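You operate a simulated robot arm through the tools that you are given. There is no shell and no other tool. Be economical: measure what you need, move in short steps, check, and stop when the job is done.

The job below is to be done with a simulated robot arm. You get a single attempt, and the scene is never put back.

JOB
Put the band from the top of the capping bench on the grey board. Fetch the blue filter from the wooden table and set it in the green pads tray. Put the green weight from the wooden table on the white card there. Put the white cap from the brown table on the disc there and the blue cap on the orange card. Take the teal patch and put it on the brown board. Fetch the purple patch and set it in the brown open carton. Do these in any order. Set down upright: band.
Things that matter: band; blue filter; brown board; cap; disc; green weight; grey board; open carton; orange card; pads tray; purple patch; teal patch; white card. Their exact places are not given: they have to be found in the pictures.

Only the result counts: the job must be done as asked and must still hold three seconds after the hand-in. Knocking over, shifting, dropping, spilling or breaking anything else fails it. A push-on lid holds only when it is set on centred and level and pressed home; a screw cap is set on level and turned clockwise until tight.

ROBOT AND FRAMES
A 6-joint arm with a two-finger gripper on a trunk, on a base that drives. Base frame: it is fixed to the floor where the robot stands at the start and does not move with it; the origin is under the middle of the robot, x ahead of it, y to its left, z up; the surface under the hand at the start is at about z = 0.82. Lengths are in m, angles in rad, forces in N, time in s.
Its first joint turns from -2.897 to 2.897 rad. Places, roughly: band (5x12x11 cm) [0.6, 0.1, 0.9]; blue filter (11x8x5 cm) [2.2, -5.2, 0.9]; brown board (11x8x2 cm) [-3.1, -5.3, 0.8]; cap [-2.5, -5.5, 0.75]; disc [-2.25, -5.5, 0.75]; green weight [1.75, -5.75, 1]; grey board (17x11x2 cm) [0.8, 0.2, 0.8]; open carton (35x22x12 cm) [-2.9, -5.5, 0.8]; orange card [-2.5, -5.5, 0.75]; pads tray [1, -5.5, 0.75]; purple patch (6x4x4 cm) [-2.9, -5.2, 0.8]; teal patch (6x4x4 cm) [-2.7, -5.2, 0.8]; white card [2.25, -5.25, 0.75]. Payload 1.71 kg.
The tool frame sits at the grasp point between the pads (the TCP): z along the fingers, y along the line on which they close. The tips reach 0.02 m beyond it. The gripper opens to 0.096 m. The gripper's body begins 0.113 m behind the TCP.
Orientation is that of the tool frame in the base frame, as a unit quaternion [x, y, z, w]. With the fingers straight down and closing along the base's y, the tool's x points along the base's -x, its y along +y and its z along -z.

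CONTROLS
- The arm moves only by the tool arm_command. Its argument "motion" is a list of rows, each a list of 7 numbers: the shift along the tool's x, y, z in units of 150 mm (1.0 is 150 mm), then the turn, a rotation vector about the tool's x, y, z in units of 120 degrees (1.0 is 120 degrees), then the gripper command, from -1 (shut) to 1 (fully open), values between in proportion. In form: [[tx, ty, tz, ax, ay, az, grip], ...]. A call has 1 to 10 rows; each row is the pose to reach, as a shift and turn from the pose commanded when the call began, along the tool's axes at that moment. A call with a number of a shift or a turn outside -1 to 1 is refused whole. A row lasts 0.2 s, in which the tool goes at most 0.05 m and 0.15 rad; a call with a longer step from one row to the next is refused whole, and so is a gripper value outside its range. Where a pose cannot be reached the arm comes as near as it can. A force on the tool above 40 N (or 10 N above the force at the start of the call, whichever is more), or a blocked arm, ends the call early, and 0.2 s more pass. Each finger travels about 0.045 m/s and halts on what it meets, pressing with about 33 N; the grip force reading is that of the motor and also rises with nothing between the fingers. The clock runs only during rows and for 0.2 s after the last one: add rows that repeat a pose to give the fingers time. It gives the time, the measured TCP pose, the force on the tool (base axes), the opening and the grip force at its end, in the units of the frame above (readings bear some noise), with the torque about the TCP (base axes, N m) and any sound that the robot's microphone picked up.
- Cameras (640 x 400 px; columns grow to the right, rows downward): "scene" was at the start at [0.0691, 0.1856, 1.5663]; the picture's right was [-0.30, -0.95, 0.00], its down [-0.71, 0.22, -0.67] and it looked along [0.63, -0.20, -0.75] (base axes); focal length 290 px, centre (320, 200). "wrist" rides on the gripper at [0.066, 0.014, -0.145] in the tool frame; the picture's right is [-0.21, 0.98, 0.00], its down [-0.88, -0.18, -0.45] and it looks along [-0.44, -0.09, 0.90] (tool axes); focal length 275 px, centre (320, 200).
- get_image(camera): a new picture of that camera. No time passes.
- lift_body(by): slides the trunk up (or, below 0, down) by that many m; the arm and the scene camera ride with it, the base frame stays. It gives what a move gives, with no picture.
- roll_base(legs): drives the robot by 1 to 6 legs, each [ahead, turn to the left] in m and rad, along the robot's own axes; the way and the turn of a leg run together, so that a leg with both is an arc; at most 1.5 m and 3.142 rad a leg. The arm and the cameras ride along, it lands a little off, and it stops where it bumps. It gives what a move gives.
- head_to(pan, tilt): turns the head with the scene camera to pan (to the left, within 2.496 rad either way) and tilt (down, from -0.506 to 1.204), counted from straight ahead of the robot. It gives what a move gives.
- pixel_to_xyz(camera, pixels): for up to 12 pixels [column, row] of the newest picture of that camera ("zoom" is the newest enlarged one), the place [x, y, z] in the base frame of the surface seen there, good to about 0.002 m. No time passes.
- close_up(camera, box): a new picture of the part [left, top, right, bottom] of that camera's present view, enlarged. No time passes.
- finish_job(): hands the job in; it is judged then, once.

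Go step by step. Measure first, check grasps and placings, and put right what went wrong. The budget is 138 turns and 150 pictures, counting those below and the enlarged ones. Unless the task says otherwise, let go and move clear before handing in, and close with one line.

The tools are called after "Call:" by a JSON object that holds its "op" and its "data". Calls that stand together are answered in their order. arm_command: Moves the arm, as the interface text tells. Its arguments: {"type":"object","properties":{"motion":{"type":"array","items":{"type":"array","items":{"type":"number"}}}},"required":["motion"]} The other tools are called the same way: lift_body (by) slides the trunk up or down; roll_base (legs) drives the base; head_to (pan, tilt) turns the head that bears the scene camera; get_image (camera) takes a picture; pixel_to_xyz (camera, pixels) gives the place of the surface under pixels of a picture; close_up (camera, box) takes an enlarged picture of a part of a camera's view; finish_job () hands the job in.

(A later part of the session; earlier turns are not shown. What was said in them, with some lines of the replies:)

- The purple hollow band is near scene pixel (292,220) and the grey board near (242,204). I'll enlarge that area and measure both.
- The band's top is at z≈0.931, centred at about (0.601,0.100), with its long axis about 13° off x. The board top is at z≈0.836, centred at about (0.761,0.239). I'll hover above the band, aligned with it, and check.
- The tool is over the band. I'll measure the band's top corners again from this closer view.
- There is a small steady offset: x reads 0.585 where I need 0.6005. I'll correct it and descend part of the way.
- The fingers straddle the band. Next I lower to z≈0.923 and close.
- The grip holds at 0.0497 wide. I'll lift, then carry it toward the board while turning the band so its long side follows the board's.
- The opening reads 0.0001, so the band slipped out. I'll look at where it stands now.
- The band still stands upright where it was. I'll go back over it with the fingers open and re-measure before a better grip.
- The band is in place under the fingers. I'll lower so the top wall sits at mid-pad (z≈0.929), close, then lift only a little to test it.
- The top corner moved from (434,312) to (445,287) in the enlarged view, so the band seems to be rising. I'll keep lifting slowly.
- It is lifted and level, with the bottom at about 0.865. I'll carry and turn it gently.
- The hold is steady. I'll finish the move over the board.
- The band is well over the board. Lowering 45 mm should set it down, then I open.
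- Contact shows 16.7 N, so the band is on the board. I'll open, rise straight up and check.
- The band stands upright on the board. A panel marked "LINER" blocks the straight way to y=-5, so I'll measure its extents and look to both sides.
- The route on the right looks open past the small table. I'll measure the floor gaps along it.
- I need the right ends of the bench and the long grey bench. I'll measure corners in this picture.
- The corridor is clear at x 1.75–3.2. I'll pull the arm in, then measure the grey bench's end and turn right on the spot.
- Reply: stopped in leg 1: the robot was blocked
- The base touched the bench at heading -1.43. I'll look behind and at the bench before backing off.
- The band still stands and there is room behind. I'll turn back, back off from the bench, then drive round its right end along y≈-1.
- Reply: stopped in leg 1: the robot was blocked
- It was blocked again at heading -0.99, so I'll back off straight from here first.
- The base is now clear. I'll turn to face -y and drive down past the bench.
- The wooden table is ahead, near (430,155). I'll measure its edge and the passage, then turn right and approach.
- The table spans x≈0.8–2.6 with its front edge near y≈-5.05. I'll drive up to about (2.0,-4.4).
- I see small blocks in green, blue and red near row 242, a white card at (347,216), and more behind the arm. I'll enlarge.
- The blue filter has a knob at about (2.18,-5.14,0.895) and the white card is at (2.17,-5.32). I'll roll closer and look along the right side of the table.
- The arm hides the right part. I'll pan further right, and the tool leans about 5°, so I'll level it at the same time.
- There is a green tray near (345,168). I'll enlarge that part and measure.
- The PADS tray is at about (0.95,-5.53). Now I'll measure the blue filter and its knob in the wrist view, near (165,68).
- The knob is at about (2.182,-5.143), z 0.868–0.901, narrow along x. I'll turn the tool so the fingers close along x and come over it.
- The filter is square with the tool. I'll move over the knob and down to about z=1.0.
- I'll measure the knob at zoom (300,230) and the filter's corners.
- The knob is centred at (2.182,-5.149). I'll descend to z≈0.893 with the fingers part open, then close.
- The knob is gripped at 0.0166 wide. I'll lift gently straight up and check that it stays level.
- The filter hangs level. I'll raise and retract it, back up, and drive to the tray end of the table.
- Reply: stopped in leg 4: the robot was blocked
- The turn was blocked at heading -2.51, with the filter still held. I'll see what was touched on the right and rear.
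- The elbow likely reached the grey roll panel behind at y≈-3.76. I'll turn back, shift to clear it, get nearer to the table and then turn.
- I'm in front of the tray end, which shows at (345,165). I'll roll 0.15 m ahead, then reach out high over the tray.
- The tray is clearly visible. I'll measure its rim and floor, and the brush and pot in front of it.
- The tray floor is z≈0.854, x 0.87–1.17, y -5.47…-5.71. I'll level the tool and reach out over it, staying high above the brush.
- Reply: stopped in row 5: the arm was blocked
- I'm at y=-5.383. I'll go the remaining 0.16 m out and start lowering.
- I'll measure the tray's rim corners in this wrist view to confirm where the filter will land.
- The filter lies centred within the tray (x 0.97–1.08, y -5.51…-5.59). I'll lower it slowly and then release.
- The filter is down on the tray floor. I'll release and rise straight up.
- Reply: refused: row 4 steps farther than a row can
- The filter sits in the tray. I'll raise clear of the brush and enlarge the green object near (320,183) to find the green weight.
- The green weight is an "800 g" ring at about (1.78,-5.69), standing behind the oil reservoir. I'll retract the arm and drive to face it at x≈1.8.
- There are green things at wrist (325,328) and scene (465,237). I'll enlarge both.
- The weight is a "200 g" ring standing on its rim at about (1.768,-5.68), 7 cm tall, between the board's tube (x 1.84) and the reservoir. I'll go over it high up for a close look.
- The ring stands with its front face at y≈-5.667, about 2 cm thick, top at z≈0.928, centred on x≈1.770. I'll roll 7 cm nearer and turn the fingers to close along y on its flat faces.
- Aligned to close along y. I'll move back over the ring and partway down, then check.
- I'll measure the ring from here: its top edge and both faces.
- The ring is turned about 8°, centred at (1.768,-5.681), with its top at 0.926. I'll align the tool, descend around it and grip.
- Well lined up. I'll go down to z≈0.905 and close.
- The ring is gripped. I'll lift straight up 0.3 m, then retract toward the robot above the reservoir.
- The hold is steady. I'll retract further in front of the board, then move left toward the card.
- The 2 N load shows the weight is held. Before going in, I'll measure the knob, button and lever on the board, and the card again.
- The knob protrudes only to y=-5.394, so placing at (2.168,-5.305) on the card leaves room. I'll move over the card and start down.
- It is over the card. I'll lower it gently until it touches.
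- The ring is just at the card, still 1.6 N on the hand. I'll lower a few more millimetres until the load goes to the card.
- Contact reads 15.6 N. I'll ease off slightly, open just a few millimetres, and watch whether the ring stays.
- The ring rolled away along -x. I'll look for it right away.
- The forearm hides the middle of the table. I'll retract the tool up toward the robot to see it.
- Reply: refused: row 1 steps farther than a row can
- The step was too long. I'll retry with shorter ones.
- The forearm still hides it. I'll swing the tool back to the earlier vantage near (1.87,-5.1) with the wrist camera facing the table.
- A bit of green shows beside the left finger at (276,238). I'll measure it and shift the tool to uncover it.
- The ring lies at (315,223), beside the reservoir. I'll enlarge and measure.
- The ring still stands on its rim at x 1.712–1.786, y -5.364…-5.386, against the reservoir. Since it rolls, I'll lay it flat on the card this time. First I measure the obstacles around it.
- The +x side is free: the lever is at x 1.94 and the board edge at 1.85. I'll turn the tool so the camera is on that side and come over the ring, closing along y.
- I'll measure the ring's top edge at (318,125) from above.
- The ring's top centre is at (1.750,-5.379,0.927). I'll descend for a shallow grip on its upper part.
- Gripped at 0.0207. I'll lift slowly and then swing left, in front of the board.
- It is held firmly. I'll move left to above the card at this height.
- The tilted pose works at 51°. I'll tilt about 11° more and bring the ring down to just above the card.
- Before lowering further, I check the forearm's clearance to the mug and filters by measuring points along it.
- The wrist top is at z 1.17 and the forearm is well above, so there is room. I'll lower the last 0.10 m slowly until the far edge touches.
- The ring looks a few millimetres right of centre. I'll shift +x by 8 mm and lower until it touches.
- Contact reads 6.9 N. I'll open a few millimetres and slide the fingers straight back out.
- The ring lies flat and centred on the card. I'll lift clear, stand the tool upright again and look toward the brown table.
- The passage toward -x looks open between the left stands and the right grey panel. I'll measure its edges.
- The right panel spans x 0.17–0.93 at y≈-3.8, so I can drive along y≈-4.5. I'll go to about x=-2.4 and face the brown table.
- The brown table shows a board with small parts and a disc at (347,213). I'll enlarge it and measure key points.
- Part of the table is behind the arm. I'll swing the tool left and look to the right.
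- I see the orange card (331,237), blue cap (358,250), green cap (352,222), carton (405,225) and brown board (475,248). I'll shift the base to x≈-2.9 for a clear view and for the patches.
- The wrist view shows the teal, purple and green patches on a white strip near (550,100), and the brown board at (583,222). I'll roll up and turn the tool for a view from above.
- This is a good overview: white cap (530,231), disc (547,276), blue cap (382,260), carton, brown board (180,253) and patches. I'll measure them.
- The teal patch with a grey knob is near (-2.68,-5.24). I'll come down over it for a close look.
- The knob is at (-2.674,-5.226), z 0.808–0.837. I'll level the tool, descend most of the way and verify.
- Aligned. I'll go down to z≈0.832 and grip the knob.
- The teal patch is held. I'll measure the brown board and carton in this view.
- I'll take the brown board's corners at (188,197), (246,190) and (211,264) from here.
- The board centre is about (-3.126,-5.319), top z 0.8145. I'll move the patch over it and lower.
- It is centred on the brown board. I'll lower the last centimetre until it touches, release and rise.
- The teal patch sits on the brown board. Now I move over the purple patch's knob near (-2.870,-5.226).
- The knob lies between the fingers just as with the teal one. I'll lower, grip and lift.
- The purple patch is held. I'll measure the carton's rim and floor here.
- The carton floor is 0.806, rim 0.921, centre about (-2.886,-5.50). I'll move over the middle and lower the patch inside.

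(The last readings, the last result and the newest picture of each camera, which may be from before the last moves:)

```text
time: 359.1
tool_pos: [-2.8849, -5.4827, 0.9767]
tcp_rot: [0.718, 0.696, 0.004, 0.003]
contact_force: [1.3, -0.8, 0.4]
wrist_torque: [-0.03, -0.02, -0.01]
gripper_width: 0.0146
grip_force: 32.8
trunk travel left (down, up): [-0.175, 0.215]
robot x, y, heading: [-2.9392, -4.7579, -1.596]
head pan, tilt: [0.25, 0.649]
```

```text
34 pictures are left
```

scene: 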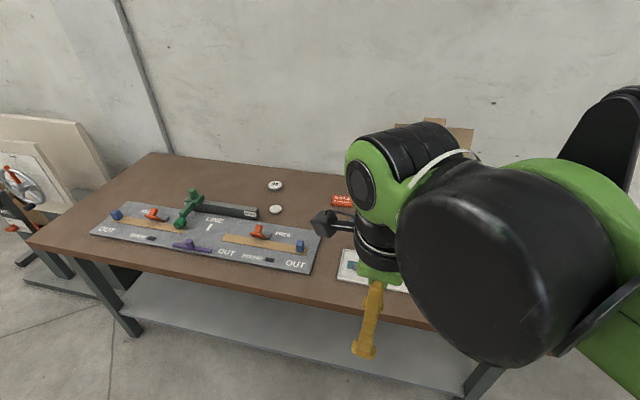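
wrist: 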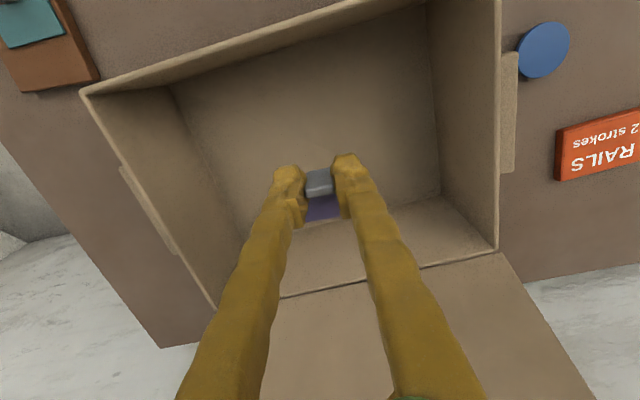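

It is well inside the carton's outline. I'll lower to the floor, release, and rise.

Call:
{"op": "arm_command", "data": {"motion": [[0, 0, 0.25, 0, 0, 0, -1], [0, 0, 0.5, 0, 0, 0, -1], [0, 0, 0.75, 0, 0, 0, -1], [0, 0, 0.87, 0, 0, 0, -1], [0, 0, 0.91, 0, 0, 0, -1], [0, 0, 0.93, 0, 0, 0, -1]]}}

Call:
{"op": "arm_command", "data": {"motion": [[0, 0, 0, 0, 0, 0, -0.5], [0, 0, 0, 0, 0, 0, -0.3], [0, 0, 0, 0, 0, 0, -0.3], [0, 0, -0.2, 0, 0, 0, -0.3], [0, 0, -0.45, 0, 0, 0, -0.3], [0, 0, -0.7, 0, 0, 0, -0.3], [0, 0, -1.0, 0, 0, 0, -0.3]]}}

Call:
{"op": "get_image", "data": {"camera": "wrist"}}

```text
time: 360.5
tool_pos: [-2.8844, -5.4834, 0.837]
tcp_rot: [0.719, 0.695, 0.004, 0.004]
contact_force: [0.5, -0.5, 0.3]
wrist_torque: [-0.02, 0.01, -0.01]
gripper_width: 0.0144
grip_force: 32.9
trunk travel left (down, up): [-0.175, 0.215]
robot x, y, heading: [-2.9359, -4.7582, -1.601]
head pan, tilt: [0.25, 0.649]
```

```text
time: 362.1
tool_pos: [-2.8841, -5.4835, 0.9881]
tcp_rot: [0.719, 0.696, 0.003, 0.002]
contact_force: [0.5, 0.3, 0.2]
wrist_torque: [0.01, 0.02, -0.02]
gripper_width: 0.0336
grip_force: 0.1
trunk travel left (down, up): [-0.175, 0.215]
robot x, y, heading: [-2.9381, -4.7589, -1.598]
head pan, tilt: [0.25, 0.649]
```

```text
33 pictures are left
```

wrist: 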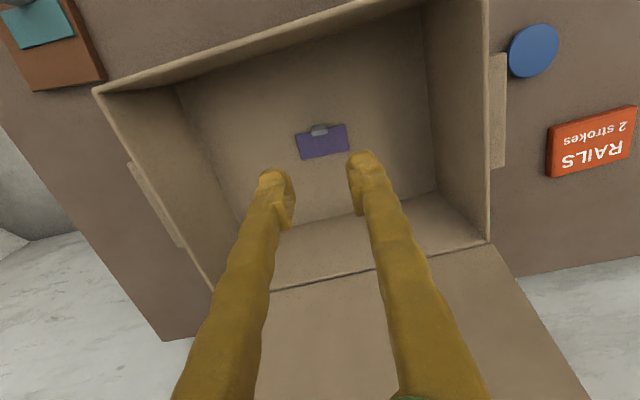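

The purple patch is in the carton. Next I move over the blue cap at about (-2.651,-5.457).

Call:
{"op": "arm_command", "data": {"motion": [[0, 0.1, -0.25, 0, 0, 0, 0.2], [0.05, 0.35, -0.3, 0, 0, 0, 0.4], [0.1, 0.6, -0.3, 0, 0, 0, 0.6], [0.15, 0.85, -0.3, 0, 0, 0, 0.6], [0.2, 1.0, -0.3, 0, 0, 0, 0.6]]}}

Call:
{"op": "arm_command", "data": {"motion": [[0, 0.25, 0, 0, 0, 0, 0.6], [0, 0.5, 0.1, 0, 0, 0, 0.6], [0, 0.55, 0.35, 0, 0, 0, 0.6], [0, 0.55, 0.6, 0, 0, 0, 0.6], [0, 0.55, 0.8, 0, 0, 0, 0.6], [0, 0.55, 0.8, 0, 0, 0, 0.6]]}}

Call:
{"op": "get_image", "data": {"camera": "wrist"}}

```text
time: 363.3
tool_pos: [-2.7333, -5.4589, 1.0343]
tcp_rot: [0.719, 0.695, 0.002, 0.003]
contact_force: [-0.2, 0.3, 0.5]
wrist_torque: [0.0, 0.01, 0.0]
gripper_width: 0.0767
grip_force: 0.0
trunk travel left (down, up): [-0.175, 0.215]
robot x, y, heading: [-2.9359, -4.7588, -1.6]
head pan, tilt: [0.25, 0.649]
```

```text
time: 364.7
tool_pos: [-2.6489, -5.4632, 0.9126]
tcp_rot: [0.719, 0.695, 0.004, 0.003]
contact_force: [0.8, -0.9, -1.0]
wrist_torque: [0.0, 0.01, 0.03]
gripper_width: 0.0767
grip_force: 0.1
trunk travel left (down, up): [-0.175, 0.215]
robot x, y, heading: [-2.9374, -4.7546, -1.599]
head pan, tilt: [0.25, 0.649]
```

```text
32 pictures are left
```

wrist: 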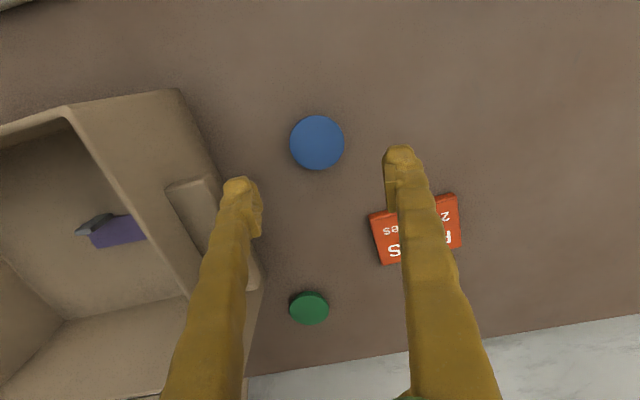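

I'll measure the cap's edges, the carton's side flap by the left finger, and the orange card.

Call:
{"op": "pixel_to_xyz", "data": {"camera": "wrist", "pixels": [[293, 143], [342, 142], [317, 118], [317, 167], [317, 142], [205, 185], [255, 275], [220, 225], [372, 215], [455, 197], [460, 245], [385, 262]]}}

```text
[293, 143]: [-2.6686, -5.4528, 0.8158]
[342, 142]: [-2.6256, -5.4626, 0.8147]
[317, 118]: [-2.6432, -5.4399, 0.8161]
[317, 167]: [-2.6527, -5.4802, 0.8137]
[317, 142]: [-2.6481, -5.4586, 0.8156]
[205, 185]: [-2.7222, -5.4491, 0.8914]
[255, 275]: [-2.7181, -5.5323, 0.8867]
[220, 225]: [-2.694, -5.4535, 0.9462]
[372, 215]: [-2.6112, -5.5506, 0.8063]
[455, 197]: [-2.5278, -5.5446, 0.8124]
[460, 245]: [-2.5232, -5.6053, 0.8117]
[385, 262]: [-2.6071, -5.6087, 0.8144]
```

The cap is centred at (-2.648,-5.459), 4.5 cm wide, and the flap is clear. I'll descend with a 6 cm opening and grip it low.

Call:
{"op": "arm_command", "data": {"motion": [[0.027, 0.005, 0.15, 0, 0, 0, 0.25], [0.027, 0.005, 0.3, 0, 0, 0, 0.25], [0.027, 0.005, 0.45, 0, 0, 0, 0.25], [0.027, 0.005, 0.55, 0, 0, 0, 0.25], [0.027, 0.005, 0.585, 0, 0, 0, 0.25], [0.027, 0.005, 0.585, 0, 0, 0, -1], [0.027, 0.005, 0.585, 0, 0, 0, -1], [0.027, 0.005, 0.585, 0, 0, 0, -1], [0.027, 0.005, 0.585, 0, 0, 0, -1]]}}

Call:
{"op": "arm_command", "data": {"motion": [[0, 0, -0.05, 0, 0, 0, -1], [0, 0, -0.15, 0, 0, 0, -1], [0, 0, -0.3, 0, 0, 0, -1], [0, 0, -0.5, 0, 0, 0, -1]]}}

Call:
{"op": "get_image", "data": {"camera": "wrist"}}

```text
time: 366.4
tool_pos: [-2.6488, -5.4445, 0.8388]
tcp_rot: [0.719, 0.695, -0.003, 0.009]
contact_force: [0.7, 0.7, 0.1]
wrist_torque: [-0.12, 0.01, 0.0]
gripper_width: 0.0003
grip_force: 3.2
trunk travel left (down, up): [-0.175, 0.215]
robot x, y, heading: [-2.9371, -4.7556, -1.598]
head pan, tilt: [0.25, 0.649]
stopped in row 8: the force on the tool passed its limit at 45 N (the readings are from after the stop); the commanded pose is now the measured one
```

```text
time: 367.4
tool_pos: [-2.649, -5.4448, 0.9123]
tcp_rot: [0.718, 0.696, -0.001, 0.008]
contact_force: [-0.3, -0.2, -0.7]
wrist_torque: [0.04, -0.02, 0.01]
gripper_width: 0.0
grip_force: 28.9
trunk travel left (down, up): [-0.175, 0.215]
robot x, y, heading: [-2.9367, -4.7531, -1.6]
head pan, tilt: [0.25, 0.649]
```

```text
31 pictures are left
```

wrist: 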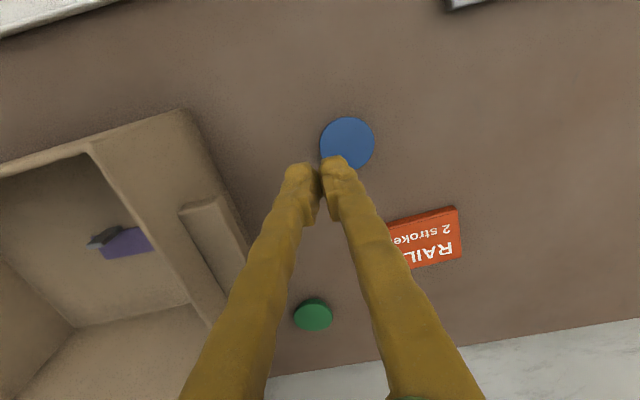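

The fingers slipped off the cap and the arm was pushed up. I'll measure the cap and the table height around it again.

Call:
{"op": "close_up", "data": {"camera": "wrist", "box": [292, 100, 404, 170]}}

Call:
{"op": "pixel_to_xyz", "data": {"camera": "wrist", "pixels": [[323, 143], [372, 143], [350, 118], [347, 143], [300, 110], [290, 140], [340, 80], [420, 160], [275, 280], [360, 165]]}}

```text
5.71 times, centred on (348, 135) of wrist
```

zoom: 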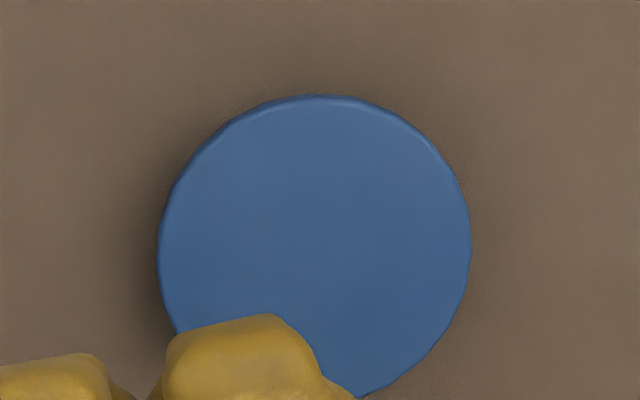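

```text
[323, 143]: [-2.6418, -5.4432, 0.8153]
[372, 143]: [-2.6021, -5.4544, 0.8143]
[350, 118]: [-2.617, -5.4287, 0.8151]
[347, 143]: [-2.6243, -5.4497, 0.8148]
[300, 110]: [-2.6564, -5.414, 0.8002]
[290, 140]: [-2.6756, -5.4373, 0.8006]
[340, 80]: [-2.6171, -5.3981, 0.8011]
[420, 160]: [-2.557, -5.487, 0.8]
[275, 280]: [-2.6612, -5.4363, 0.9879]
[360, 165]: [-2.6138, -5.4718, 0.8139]
```

The table is at 0.800 and the cap (1.5 cm tall) now lies flat at (-2.623,-5.451). I grip again with the tips right at the table so the flat of the pads bears on it.

Call:
{"op": "arm_command", "data": {"motion": [[-0.03, 0.1, 0, 0, 0, 0, 0.3], [-0.034, 0.17, 0, 0, 0, 0, 0.3], [-0.034, 0.17, 0, 0, 0, 0, 0.3], [-0.034, 0.17, 0.1, 0, 0, 0, 0.3], [-0.034, 0.17, 0.3, 0, 0, 0, 0.3], [-0.034, 0.17, 0.45, 0, 0, 0, 0.3], [-0.034, 0.17, 0.55, 0, 0, 0, 0.3], [-0.034, 0.17, 0.59, 0, 0, 0, 0.3], [-0.034, 0.17, 0.61, 0, 0, 0, 0.3]]}}

Call:
{"op": "get_image", "data": {"camera": "wrist"}}

```text
time: 369.4
tool_pos: [-2.623, -5.4509, 0.8198]
tcp_rot: [0.719, 0.695, -0.002, 0.009]
contact_force: [-0.8, 1.1, 0.0]
wrist_torque: [0.01, 0.01, 0.0]
gripper_width: 0.0624
grip_force: 0.1
trunk travel left (down, up): [-0.175, 0.215]
robot x, y, heading: [-2.9358, -4.7577, -1.598]
head pan, tilt: [0.25, 0.649]
```

```text
29 pictures are left
```

wrist: 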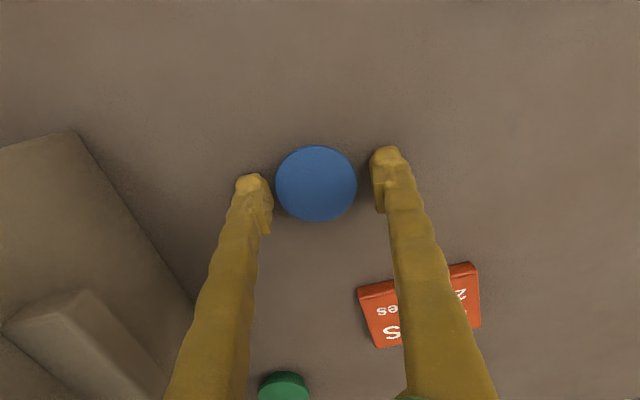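

Centred at (317,183) between the pads. Now I close.

Call:
{"op": "arm_command", "data": {"motion": [[0, 0, 0, 0, 0, 0, 0.1], [0, 0, 0, 0, 0, 0, -0.1], [0, 0, 0, 0, 0, 0, -0.3], [0, 0, 0, 0, 0, 0, -1], [0, 0, 0, 0, 0, 0, -1], [0, 0, 0, 0, 0, 0, -1]]}}

Call:
{"op": "get_image", "data": {"camera": "wrist"}}

```text
time: 370.8
tool_pos: [-2.6237, -5.4517, 0.8196]
tcp_rot: [0.719, 0.695, -0.001, 0.008]
contact_force: [-0.1, 0.2, 1.5]
wrist_torque: [0.01, 0.0, 0.03]
gripper_width: 0.0433
grip_force: 33.4
trunk travel left (down, up): [-0.175, 0.215]
robot x, y, heading: [-2.9366, -4.7574, -1.598]
head pan, tilt: [0.25, 0.649]
```

```text
28 pictures are left
```

wrist: 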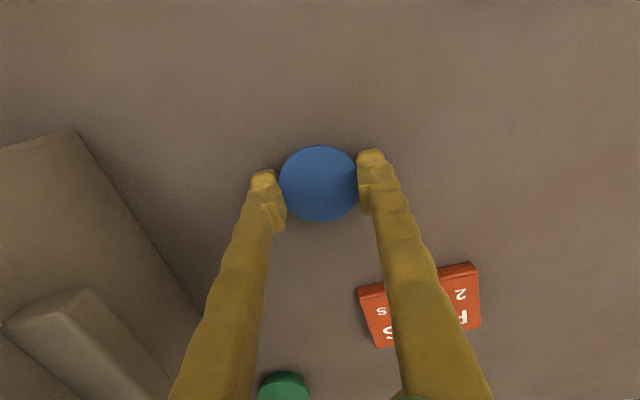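

The cap is held at 0.0433. I'll lift gently and carry it over the orange card.

Call:
{"op": "arm_command", "data": {"motion": [[0, 0, -0.05, 0, 0, 0, -1], [0, 0, -0.12, 0, 0, 0, -1], [0, 0, -0.22, 0, 0, 0, -1], [0, 0, -0.35, 0, 0, 0, -1], [-0.15, 0.08, -0.4, 0, 0, 0, -1], [-0.32, 0.16, -0.4, 0, 0, 0, -1], [-0.49, 0.25, -0.4, 0, 0, 0, -1], [-0.66, 0.33, -0.4, 0, 0, 0, -1], [-0.813, 0.409, -0.4, 0, 0, 0, -1], [-0.813, 0.409, -0.4, 0, 0, 0, -1]]}}

Call:
{"op": "get_image", "data": {"camera": "wrist"}}

```text
time: 373.0
tool_pos: [-2.565, -5.5768, 0.8838]
tcp_rot: [0.719, 0.695, -0.001, 0.009]
contact_force: [0.0, -0.3, -1.3]
wrist_torque: [-0.02, 0.02, 0.02]
gripper_width: 0.0426
grip_force: 32.5
trunk travel left (down, up): [-0.175, 0.215]
robot x, y, heading: [-2.937, -4.7578, -1.604]
head pan, tilt: [0.25, 0.649]
```

```text
27 pictures are left
```

wrist: 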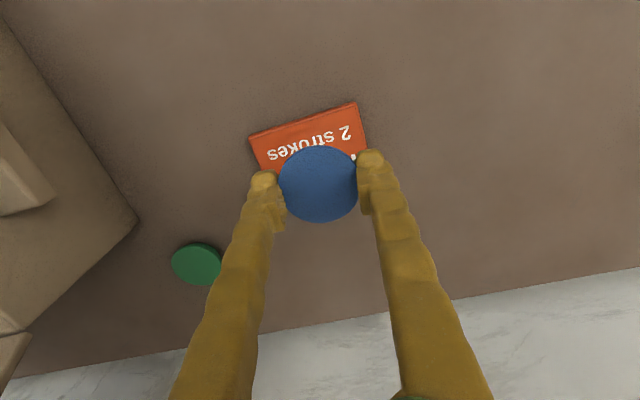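

I'll check the card's visible corners before lowering.

Call:
{"op": "pixel_to_xyz", "data": {"camera": "wrist", "pixels": [[252, 141], [355, 107], [365, 146], [262, 168], [310, 125]]}}

```text
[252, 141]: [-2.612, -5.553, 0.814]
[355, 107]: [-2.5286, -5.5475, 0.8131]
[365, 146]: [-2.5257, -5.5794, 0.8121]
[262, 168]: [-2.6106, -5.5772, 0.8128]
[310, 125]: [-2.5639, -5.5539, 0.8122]
```

The cap is centred over the card (centre about (-2.568,-5.578), top 0.813). I'll lower to touch and open a little.

Call:
{"op": "arm_command", "data": {"motion": [[0, 0, 0.12, 0, 0, 0, -1], [0, 0, 0.22, 0, 0, 0, -1], [0, 0, 0.29, 0, 0, 0, -1], [0, 0, 0.32, 0, 0, 0, -1], [0, 0, 0.335, 0, 0, 0, -1]]}}

Call:
{"op": "arm_command", "data": {"motion": [[0, 0, 0.005, 0, 0, 0, -1], [0, 0, 0.005, 0, 0, 0, 0.2], [0, 0, 0.005, 0, 0, 0, 0.3], [0, 0, 0.005, 0, 0, 0, 0.3], [0, 0, -0.1, 0, 0, 0, 0.3], [0, 0, -0.3, 0, 0, 0, 0.3], [0, 0, -0.6, 0, 0, 0, 0.3], [0, 0, -0.9, 0, 0, 0, 0.3]]}}

Call:
{"op": "get_image", "data": {"camera": "wrist"}}

```text
time: 374.2
tool_pos: [-2.5655, -5.5775, 0.8335]
tcp_rot: [0.719, 0.695, -0.001, 0.009]
contact_force: [-0.4, -0.9, 0.9]
wrist_torque: [-0.01, 0.0, 0.02]
gripper_width: 0.0425
grip_force: 33.2
trunk travel left (down, up): [-0.175, 0.215]
robot x, y, heading: [-2.9394, -4.7573, -1.597]
head pan, tilt: [0.25, 0.649]
```

```text
time: 376.0
tool_pos: [-2.5668, -5.5754, 0.9693]
tcp_rot: [0.719, 0.695, -0.001, 0.008]
contact_force: [1.9, -0.3, 1.3]
wrist_torque: [0.07, 0.04, -0.02]
gripper_width: 0.0623
grip_force: 0.0
trunk travel left (down, up): [-0.175, 0.215]
robot x, y, heading: [-2.9394, -4.7585, -1.606]
head pan, tilt: [0.25, 0.649]
```

```text
26 pictures are left
```

wrist: 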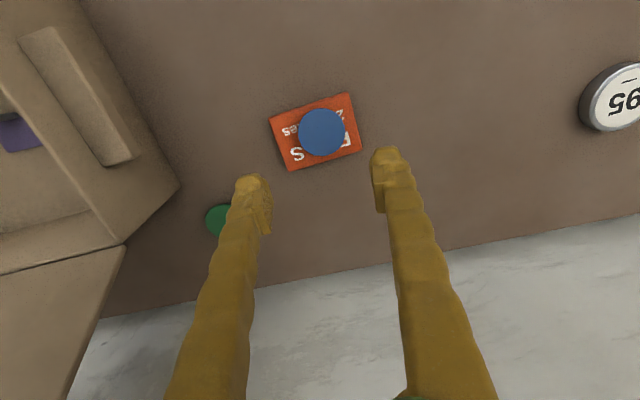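

The blue cap sits on the orange card. I'll raise and retract the arm and shift the base to x≈-2.4 for the white cap and disc.

Call:
{"op": "arm_command", "data": {"motion": [[0, 0, -0.25, 0, 0, 0, 0.3], [0, 0, -0.5, 0, 0, 0, 0.3], [0, 0, -0.75, 0, 0, 0, 0.3], [0, 0, -1.0, 0, 0, 0, 0.3], [0.25, 0, -1.0, 0, 0, 0, 0.3], [0.5, 0, -1.0, 0, 0, 0, 0.3], [0.75, 0, -1.0, 0, 0, 0, 0.3], [1.0, 0, -1.0, 0, 0, 0, 0.3]]}}

Call:
{"op": "arm_command", "data": {"motion": [[0.25, -0.1, -0.1, 0, 0, 0, 0.3], [0.5, -0.2, -0.2, 0, 0, 0, 0.3], [0.75, -0.3, -0.2, 0, 0, 0, 0.3], [1.0, -0.4, -0.2, 0, 0, 0, 0.3], [1.0, -0.7, -0.2, 0, 0, 0, 0.3], [1.0, -1.0, -0.2, 0, 0, 0, 0.3]]}}

Call:
{"op": "arm_command", "data": {"motion": [[0.25, 0, 0, 0, 0, 0, 0.3], [0.5, -0.1, 0, 0, 0, 0, 0.3], [0.75, -0.2, 0, 0, 0, 0, 0.3], [1.0, -0.3, 0, 0, 0, 0, 0.3]]}}

Call:
{"op": "roll_base", "data": {"legs": [[-0.25, 0], [0, -1.54], [-0.52, 0], [0, 1.57], [0.24, 0]]}}

Call:
{"op": "get_image", "data": {"camera": "wrist"}}

```text
time: 377.8
tool_pos: [-2.5641, -5.4237, 1.1157]
tcp_rot: [0.718, 0.695, -0.001, 0.009]
contact_force: [0.6, -0.7, -0.1]
wrist_torque: [0.05, 0.01, 0.01]
gripper_width: 0.0626
grip_force: 0.0
trunk travel left (down, up): [-0.175, 0.215]
robot x, y, heading: [-2.9353, -4.7568, -1.6]
head pan, tilt: [0.25, 0.649]
```

```text
time: 379.2
tool_pos: [-2.7084, -5.2659, 1.1429]
tcp_rot: [0.718, 0.696, -0.002, 0.008]
contact_force: [-0.1, -0.2, 0.0]
wrist_torque: [0.01, 0.05, 0.03]
gripper_width: 0.0625
grip_force: 0.0
trunk travel left (down, up): [-0.175, 0.215]
robot x, y, heading: [-2.9361, -4.756, -1.598]
head pan, tilt: [0.25, 0.649]
```

```text
time: 380.2
tool_pos: [-2.7484, -5.1134, 1.1375]
tcp_rot: [0.718, 0.696, -0.002, 0.009]
contact_force: [0.6, -0.1, 0.6]
wrist_torque: [-0.05, 0.01, -0.01]
gripper_width: 0.0625
grip_force: 0.2
trunk travel left (down, up): [-0.175, 0.215]
robot x, y, heading: [-2.9369, -4.7561, -1.6]
head pan, tilt: [0.25, 0.649]
```

```text
time: 399.6
tool_pos: [-2.2085, -5.0999, 1.141]
tcp_rot: [0.714, 0.7, -0.005, 0.012]
contact_force: [0.0, 0.4, 0.1]
wrist_torque: [-0.02, 0.0, 0.03]
gripper_width: 0.0624
grip_force: 0.1
trunk travel left (down, up): [-0.175, 0.215]
robot x, y, heading: [-2.4015, -4.7545, -1.594]
head pan, tilt: [0.25, 0.649]
```

```text
25 pictures are left
```

wrist: 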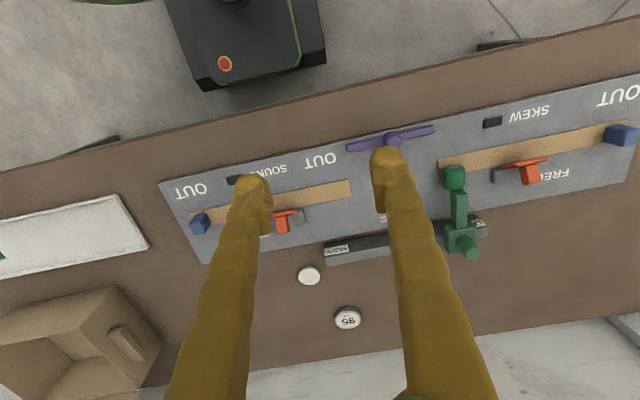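

White cap is at (309,275) and the disc at (347,318). I'll measure them with the rail's end, and move over the cap.

Call:
{"op": "pixel_to_xyz", "data": {"camera": "wrist", "pixels": [[309, 275], [347, 317], [298, 276], [320, 275], [327, 250], [330, 262], [335, 317], [360, 317], [347, 307], [347, 326]]}}

Call:
{"op": "arm_command", "data": {"motion": [[-0.25, -0.15, 0, 0, 0.012, 0, 0.5], [-0.5, -0.3, 0, 0, 0.012, 0, 0.5], [-0.75, -0.45, 0, 0, 0.012, 0, 0.5], [-1.0, -0.6, 0, 0, 0.012, 0, 0.5]]}}

Call:
{"op": "arm_command", "data": {"motion": [[-0.25, 0, 0, 0, 0, 0, 0.5], [-0.5, 0, 0, 0, 0, 0, 0.5], [-0.75, 0, 0, 0, 0, 0, 0.5], [-1.0, 0, 0, 0, 0, 0, 0.5], [-1.0, 0, 0.25, 0, 0, 0, 0.5], [-1.0, 0, 0.5, 0, 0, 0, 0.5], [-1.0, 0, 0.75, 0, 0, 0, 0.5], [-1.0, 0, 1.0, 0, 0, 0, 0.5]]}}

Call:
{"op": "get_image", "data": {"camera": "wrist"}}

```text
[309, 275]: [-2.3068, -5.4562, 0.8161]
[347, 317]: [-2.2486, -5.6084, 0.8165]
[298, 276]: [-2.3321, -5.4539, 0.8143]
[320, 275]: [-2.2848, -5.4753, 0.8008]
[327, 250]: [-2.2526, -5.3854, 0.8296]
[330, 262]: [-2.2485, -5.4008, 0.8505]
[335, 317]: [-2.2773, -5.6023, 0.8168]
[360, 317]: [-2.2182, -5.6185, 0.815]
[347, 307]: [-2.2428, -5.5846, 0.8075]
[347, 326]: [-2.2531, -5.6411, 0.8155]
```

```text
time: 400.6
tool_pos: [-2.3012, -5.2587, 1.1388]
tcp_rot: [0.713, 0.701, 0.007, -0.001]
contact_force: [-0.3, -0.2, -0.7]
wrist_torque: [-0.01, 0.0, -0.02]
gripper_width: 0.0719
grip_force: 0.0
trunk travel left (down, up): [-0.175, 0.215]
robot x, y, heading: [-2.3974, -4.7568, -1.595]
head pan, tilt: [0.25, 0.649]
```

```text
time: 402.4
tool_pos: [-2.3021, -5.4109, 0.9867]
tcp_rot: [0.713, 0.701, 0.009, 0.0]
contact_force: [-0.7, -0.1, -0.6]
wrist_torque: [-0.02, 0.04, -0.01]
gripper_width: 0.0718
grip_force: 0.1
trunk travel left (down, up): [-0.175, 0.215]
robot x, y, heading: [-2.404, -4.7557, -1.585]
head pan, tilt: [0.25, 0.649]
```

```text
24 pictures are left
```

wrist: 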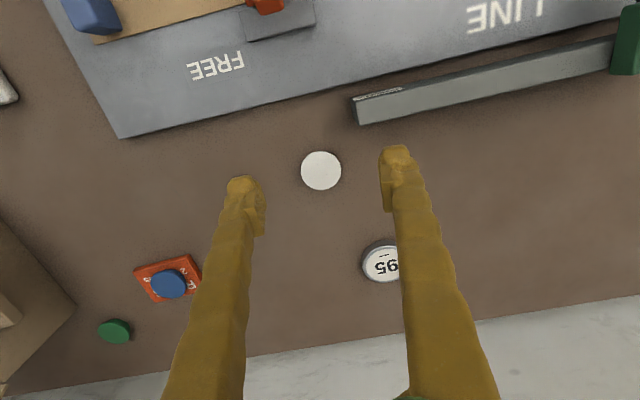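

I'll refine the cap centre and the disc from here.

Call:
{"op": "pixel_to_xyz", "data": {"camera": "wrist", "pixels": [[303, 171], [339, 169], [320, 153], [322, 188], [321, 170], [364, 265], [380, 246], [380, 280]]}}

```text
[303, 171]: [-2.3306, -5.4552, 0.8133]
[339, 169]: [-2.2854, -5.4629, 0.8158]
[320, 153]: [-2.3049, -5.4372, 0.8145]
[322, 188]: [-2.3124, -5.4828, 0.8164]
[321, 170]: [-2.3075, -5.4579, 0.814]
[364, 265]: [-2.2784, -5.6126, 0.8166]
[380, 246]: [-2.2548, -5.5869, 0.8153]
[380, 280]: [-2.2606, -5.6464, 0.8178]
```

The cap centre is (-2.308,-5.459) and the disc centre about (-2.249,-5.613), top 0.8165. I'll descend around the cap to the table.

Call:
{"op": "arm_command", "data": {"motion": [[-0.15, -0.02, 0.1, 0, 0, 0, 0.3], [-0.333, -0.048, 0.25, 0, 0, 0, 0.3], [-0.333, -0.048, 0.5, 0, 0, 0, 0.3], [-0.333, -0.048, 0.7, 0, 0, 0, 0.3], [-0.333, -0.048, 0.85, 0, 0, 0, 0.3], [-0.333, -0.048, 0.85, 0, 0, 0, 0.3]]}}

Call:
{"op": "get_image", "data": {"camera": "wrist"}}

```text
time: 403.8
tool_pos: [-2.3102, -5.4571, 0.8571]
tcp_rot: [0.713, 0.701, 0.008, -0.001]
contact_force: [1.3, -0.5, -0.2]
wrist_torque: [-0.01, 0.02, -0.03]
gripper_width: 0.0624
grip_force: 0.1
trunk travel left (down, up): [-0.175, 0.215]
robot x, y, heading: [-2.4004, -4.758, -1.59]
head pan, tilt: [0.25, 0.649]
```

```text
23 pictures are left
```

wrist: 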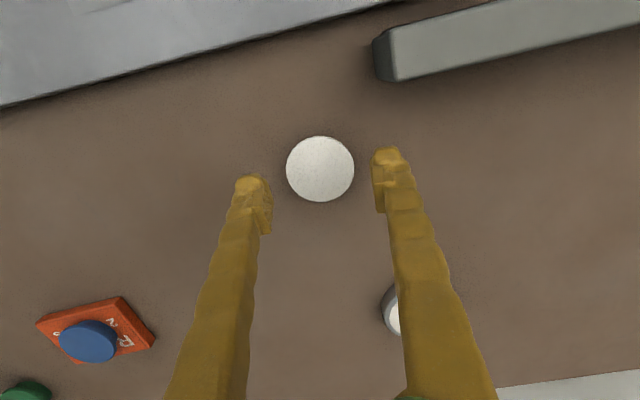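

Well centred. I'll go down the last 37 mm and close.

Call:
{"op": "arm_command", "data": {"motion": [[-0.01, 0.01, 0.1, 0, 0, 0, 0.3], [-0.01, 0.01, 0.18, 0, 0, 0, 0.3], [-0.01, 0.01, 0.23, 0, 0, 0, 0.3], [-0.01, 0.01, 0.247, 0, 0, 0, 0.3], [-0.01, 0.01, 0.247, 0, 0, 0, 0.1], [-0.01, 0.01, 0.247, 0, 0, 0, -0.1], [-0.01, 0.01, 0.247, 0, 0, 0, -0.3], [-0.01, 0.01, 0.247, 0, 0, 0, -1], [-0.01, 0.01, 0.247, 0, 0, 0, -1], [-0.01, 0.01, 0.247, 0, 0, 0, -1]]}}

Call:
{"op": "get_image", "data": {"camera": "wrist"}}

```text
time: 405.9
tool_pos: [-2.3084, -5.4589, 0.8194]
tcp_rot: [0.713, 0.701, 0.008, 0.0]
contact_force: [0.7, 0.0, 0.2]
wrist_torque: [0.0, -0.03, -0.01]
gripper_width: 0.0437
grip_force: 33.2
trunk travel left (down, up): [-0.175, 0.215]
robot x, y, heading: [-2.3978, -4.7526, -1.589]
head pan, tilt: [0.25, 0.649]
```

```text
22 pictures are left
```

wrist: 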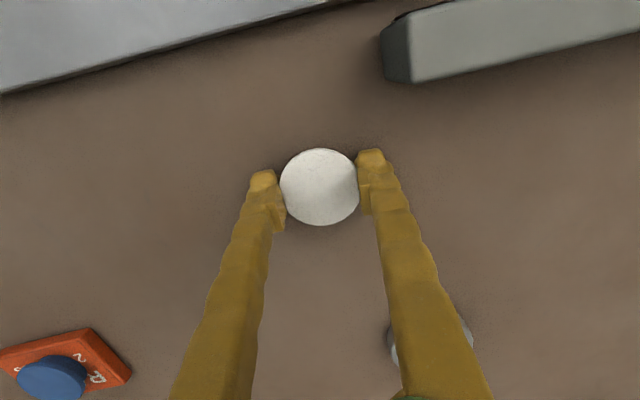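

The white cap is held at 0.0437. I'll lift gently and carry it above the disc.

Call:
{"op": "arm_command", "data": {"motion": [[0, 0, -0.05, 0, 0, 0, -1], [0, 0, -0.12, 0, 0, 0, -1], [0, 0, -0.22, 0, 0, 0, -1], [0, 0, -0.35, 0, 0, 0, -1], [-0.2, 0.08, -0.4, 0, 0, 0, -1], [-0.4, 0.16, -0.4, 0, 0, 0, -1], [-0.6, 0.25, -0.4, 0, 0, 0, -1], [-0.8, 0.33, -0.4, 0, 0, 0, -1], [-1.0, 0.413, -0.4, 0, 0, 0, -1], [-1.0, 0.413, -0.4, 0, 0, 0, -1]]}}

Call:
{"op": "get_image", "data": {"camera": "wrist"}}

```text
time: 408.1
tool_pos: [-2.2469, -5.6115, 0.8801]
tcp_rot: [0.713, 0.701, 0.008, -0.001]
contact_force: [0.5, -0.2, -0.3]
wrist_torque: [0.04, -0.02, 0.0]
gripper_width: 0.0433
grip_force: 33.0
trunk travel left (down, up): [-0.175, 0.215]
robot x, y, heading: [-2.403, -4.7587, -1.588]
head pan, tilt: [0.25, 0.649]
```

```text
21 pictures are left
```

wrist: 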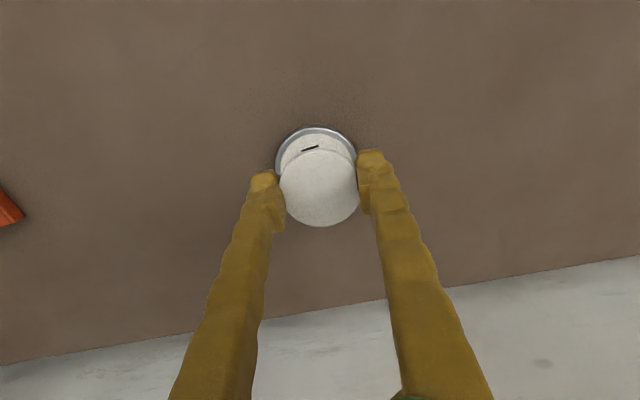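

I'll measure the disc's visible rim to fine-tune the centring.

Call:
{"op": "pixel_to_xyz", "data": {"camera": "wrist", "pixels": [[315, 131], [315, 138], [280, 160], [353, 152], [298, 140], [336, 133], [279, 170]]}}

Call:
{"op": "close_up", "data": {"camera": "wrist", "box": [256, 110, 384, 190]}}

```text
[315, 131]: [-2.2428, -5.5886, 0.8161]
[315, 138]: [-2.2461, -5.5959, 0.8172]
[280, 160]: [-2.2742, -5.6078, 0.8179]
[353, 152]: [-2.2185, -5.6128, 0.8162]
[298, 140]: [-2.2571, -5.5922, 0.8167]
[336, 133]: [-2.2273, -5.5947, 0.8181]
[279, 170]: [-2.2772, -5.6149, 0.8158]
```

```text
5.00 times, centred on (320, 150) of wrist
```

zoom: 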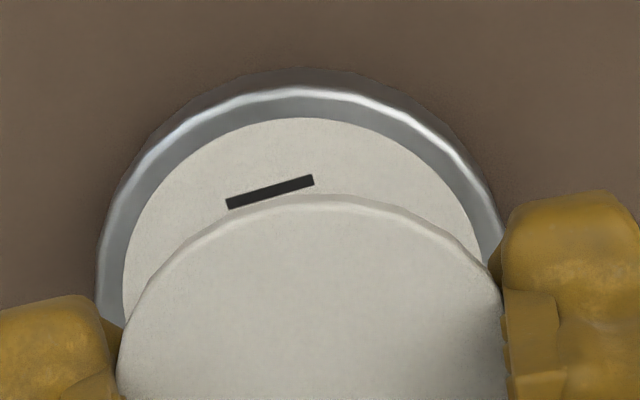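

The disc centre is about (-2.2475,-5.615), top 0.817. I'll nudge -3.5 mm in y and lower to contact.

Call:
{"op": "arm_command", "data": {"motion": [[-0.023, -0.004, 0.1, 0, 0, 0, -1], [-0.023, -0.004, 0.18, 0, 0, 0, -1], [-0.023, -0.004, 0.24, 0, 0, 0, -1], [-0.023, -0.004, 0.27, 0, 0, 0, -1], [-0.023, -0.004, 0.285, 0, 0, 0, -1]]}}

Call:
{"op": "get_image", "data": {"camera": "wrist"}}

```text
time: 409.4
tool_pos: [-2.2483, -5.6147, 0.8373]
tcp_rot: [0.713, 0.701, 0.007, -0.001]
contact_force: [-0.3, -0.4, 0.2]
wrist_torque: [-0.01, -0.01, 0.03]
gripper_width: 0.0433
grip_force: 33.3
trunk travel left (down, up): [-0.175, 0.215]
robot x, y, heading: [-2.3998, -4.7566, -1.59]
head pan, tilt: [0.25, 0.649]
```

```text
19 pictures are left
```

wrist: 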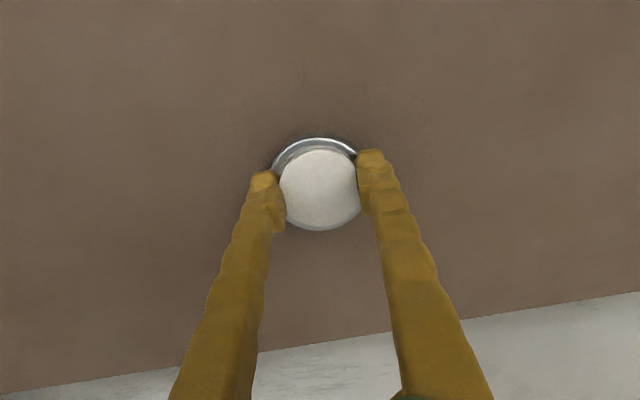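

The cap sits centred on the disc within a millimetre. I'll touch down, open and rise.

Call:
{"op": "arm_command", "data": {"motion": [[0, 0, 0.006, 0, 0, 0, -1], [0, 0, 0.006, 0, 0, 0, 0.1], [0, 0, 0.006, 0, 0, 0, 0.3], [0, 0, 0.006, 0, 0, 0, 0.3], [0, 0, -0.1, 0, 0, 0, 0.3], [0, 0, -0.35, 0, 0, 0, 0.3], [0, 0, -0.65, 0, 0, 0, 0.3], [0, 0, -1.0, 0, 0, 0, 0.3]]}}

Call:
{"op": "get_image", "data": {"camera": "wrist"}}

```text
refused: row 8 steps farther than a row can; nothing moved
```

```text
18 pictures are left
```

wrist: 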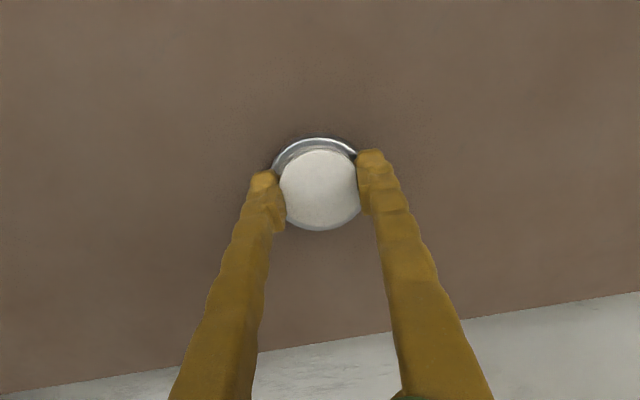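

The last step was too long and nothing moved. I'll repeat with shorter steps.

Call:
{"op": "arm_command", "data": {"motion": [[0, 0, 0.006, 0, 0, 0, -1], [0, 0, 0.006, 0, 0, 0, 0.1], [0, 0, 0.006, 0, 0, 0, 0.3], [0, 0, 0.006, 0, 0, 0, 0.3], [0, 0, -0.1, 0, 0, 0, 0.3], [0, 0, -0.35, 0, 0, 0, 0.3], [0, 0, -0.65, 0, 0, 0, 0.3], [0, 0, -0.9, 0, 0, 0, 0.3]]}}

Call:
{"op": "get_image", "data": {"camera": "wrist"}}

Call:
{"op": "close_up", "data": {"camera": "wrist", "box": [240, 80, 400, 180]}}

```text
time: 411.1
tool_pos: [-2.2503, -5.6127, 0.9735]
tcp_rot: [0.714, 0.7, 0.009, 0.0]
contact_force: [0.0, 0.1, 0.5]
wrist_torque: [0.01, 0.01, 0.01]
gripper_width: 0.0624
grip_force: 0.1
trunk travel left (down, up): [-0.175, 0.215]
robot x, y, heading: [-2.4, -4.7579, -1.589]
head pan, tilt: [0.25, 0.649]
```

```text
17 pictures are left
```

wrist: 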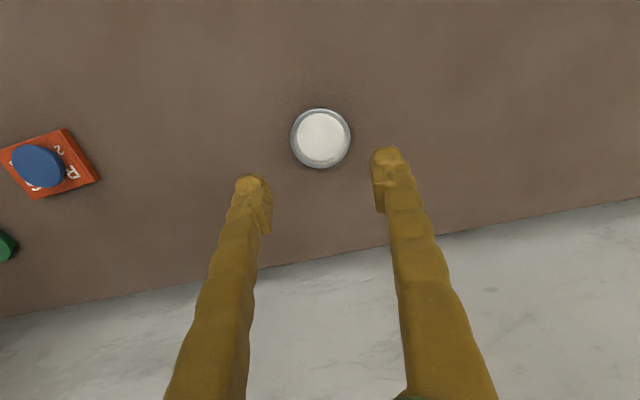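

```text
4.00 times, centred on (320, 130) of wrist
```

zoom: 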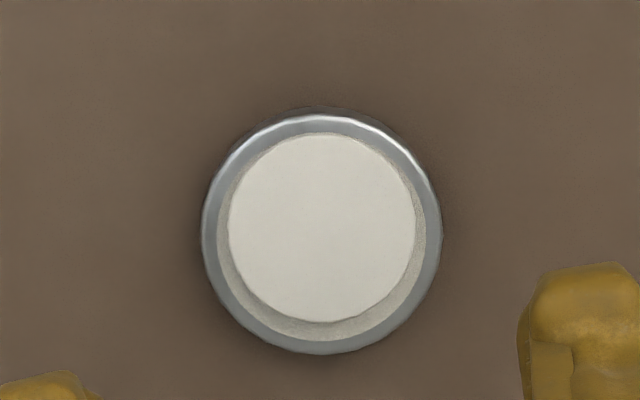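

The white cap is centred on the disc. I'll raise the arm clear, then hand in.

Call:
{"op": "arm_command", "data": {"motion": [[0, 0, -0.25, 0, 0, 0, 0.3], [0, 0, -0.5, 0, 0, 0, 0.3], [0, 0, -0.75, 0, 0, 0, 0.3], [0, 0, -1.0, 0, 0, 0, 0.3], [0.25, 0, -1.0, 0, 0, 0, 0.3], [0.5, 0, -1.0, 0, 0, 0, 0.3], [0.75, 0, -1.0, 0, 0, 0, 0.3]]}}

Call:
{"op": "get_image", "data": {"camera": "wrist"}}

```text
time: 412.8
tool_pos: [-2.2471, -5.5038, 1.122]
tcp_rot: [0.713, 0.701, 0.008, 0.0]
contact_force: [0.5, 0.0, -0.3]
wrist_torque: [0.03, -0.01, -0.04]
gripper_width: 0.0627
grip_force: 0.1
trunk travel left (down, up): [-0.175, 0.215]
robot x, y, heading: [-2.3986, -4.7562, -1.591]
head pan, tilt: [0.25, 0.649]
```

```text
15 pictures are left
```

wrist: 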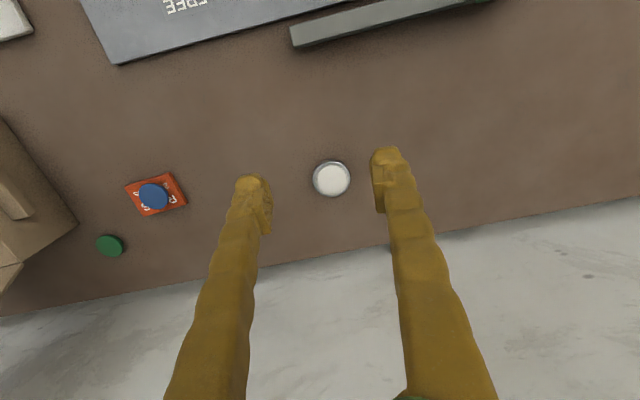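

Both caps rest in place (white at (331,178), blue at (153,196)), and the arm is clear. I hand in now.

Call:
{"op": "finish_job", "data": {}}

```text
The job is handed in.
```

All seven placings are done and handed in: the band stands upright on the grey board, and the green weight lies flat on the white card after rolling off it once and being picked up again from beside the oil reservoir.
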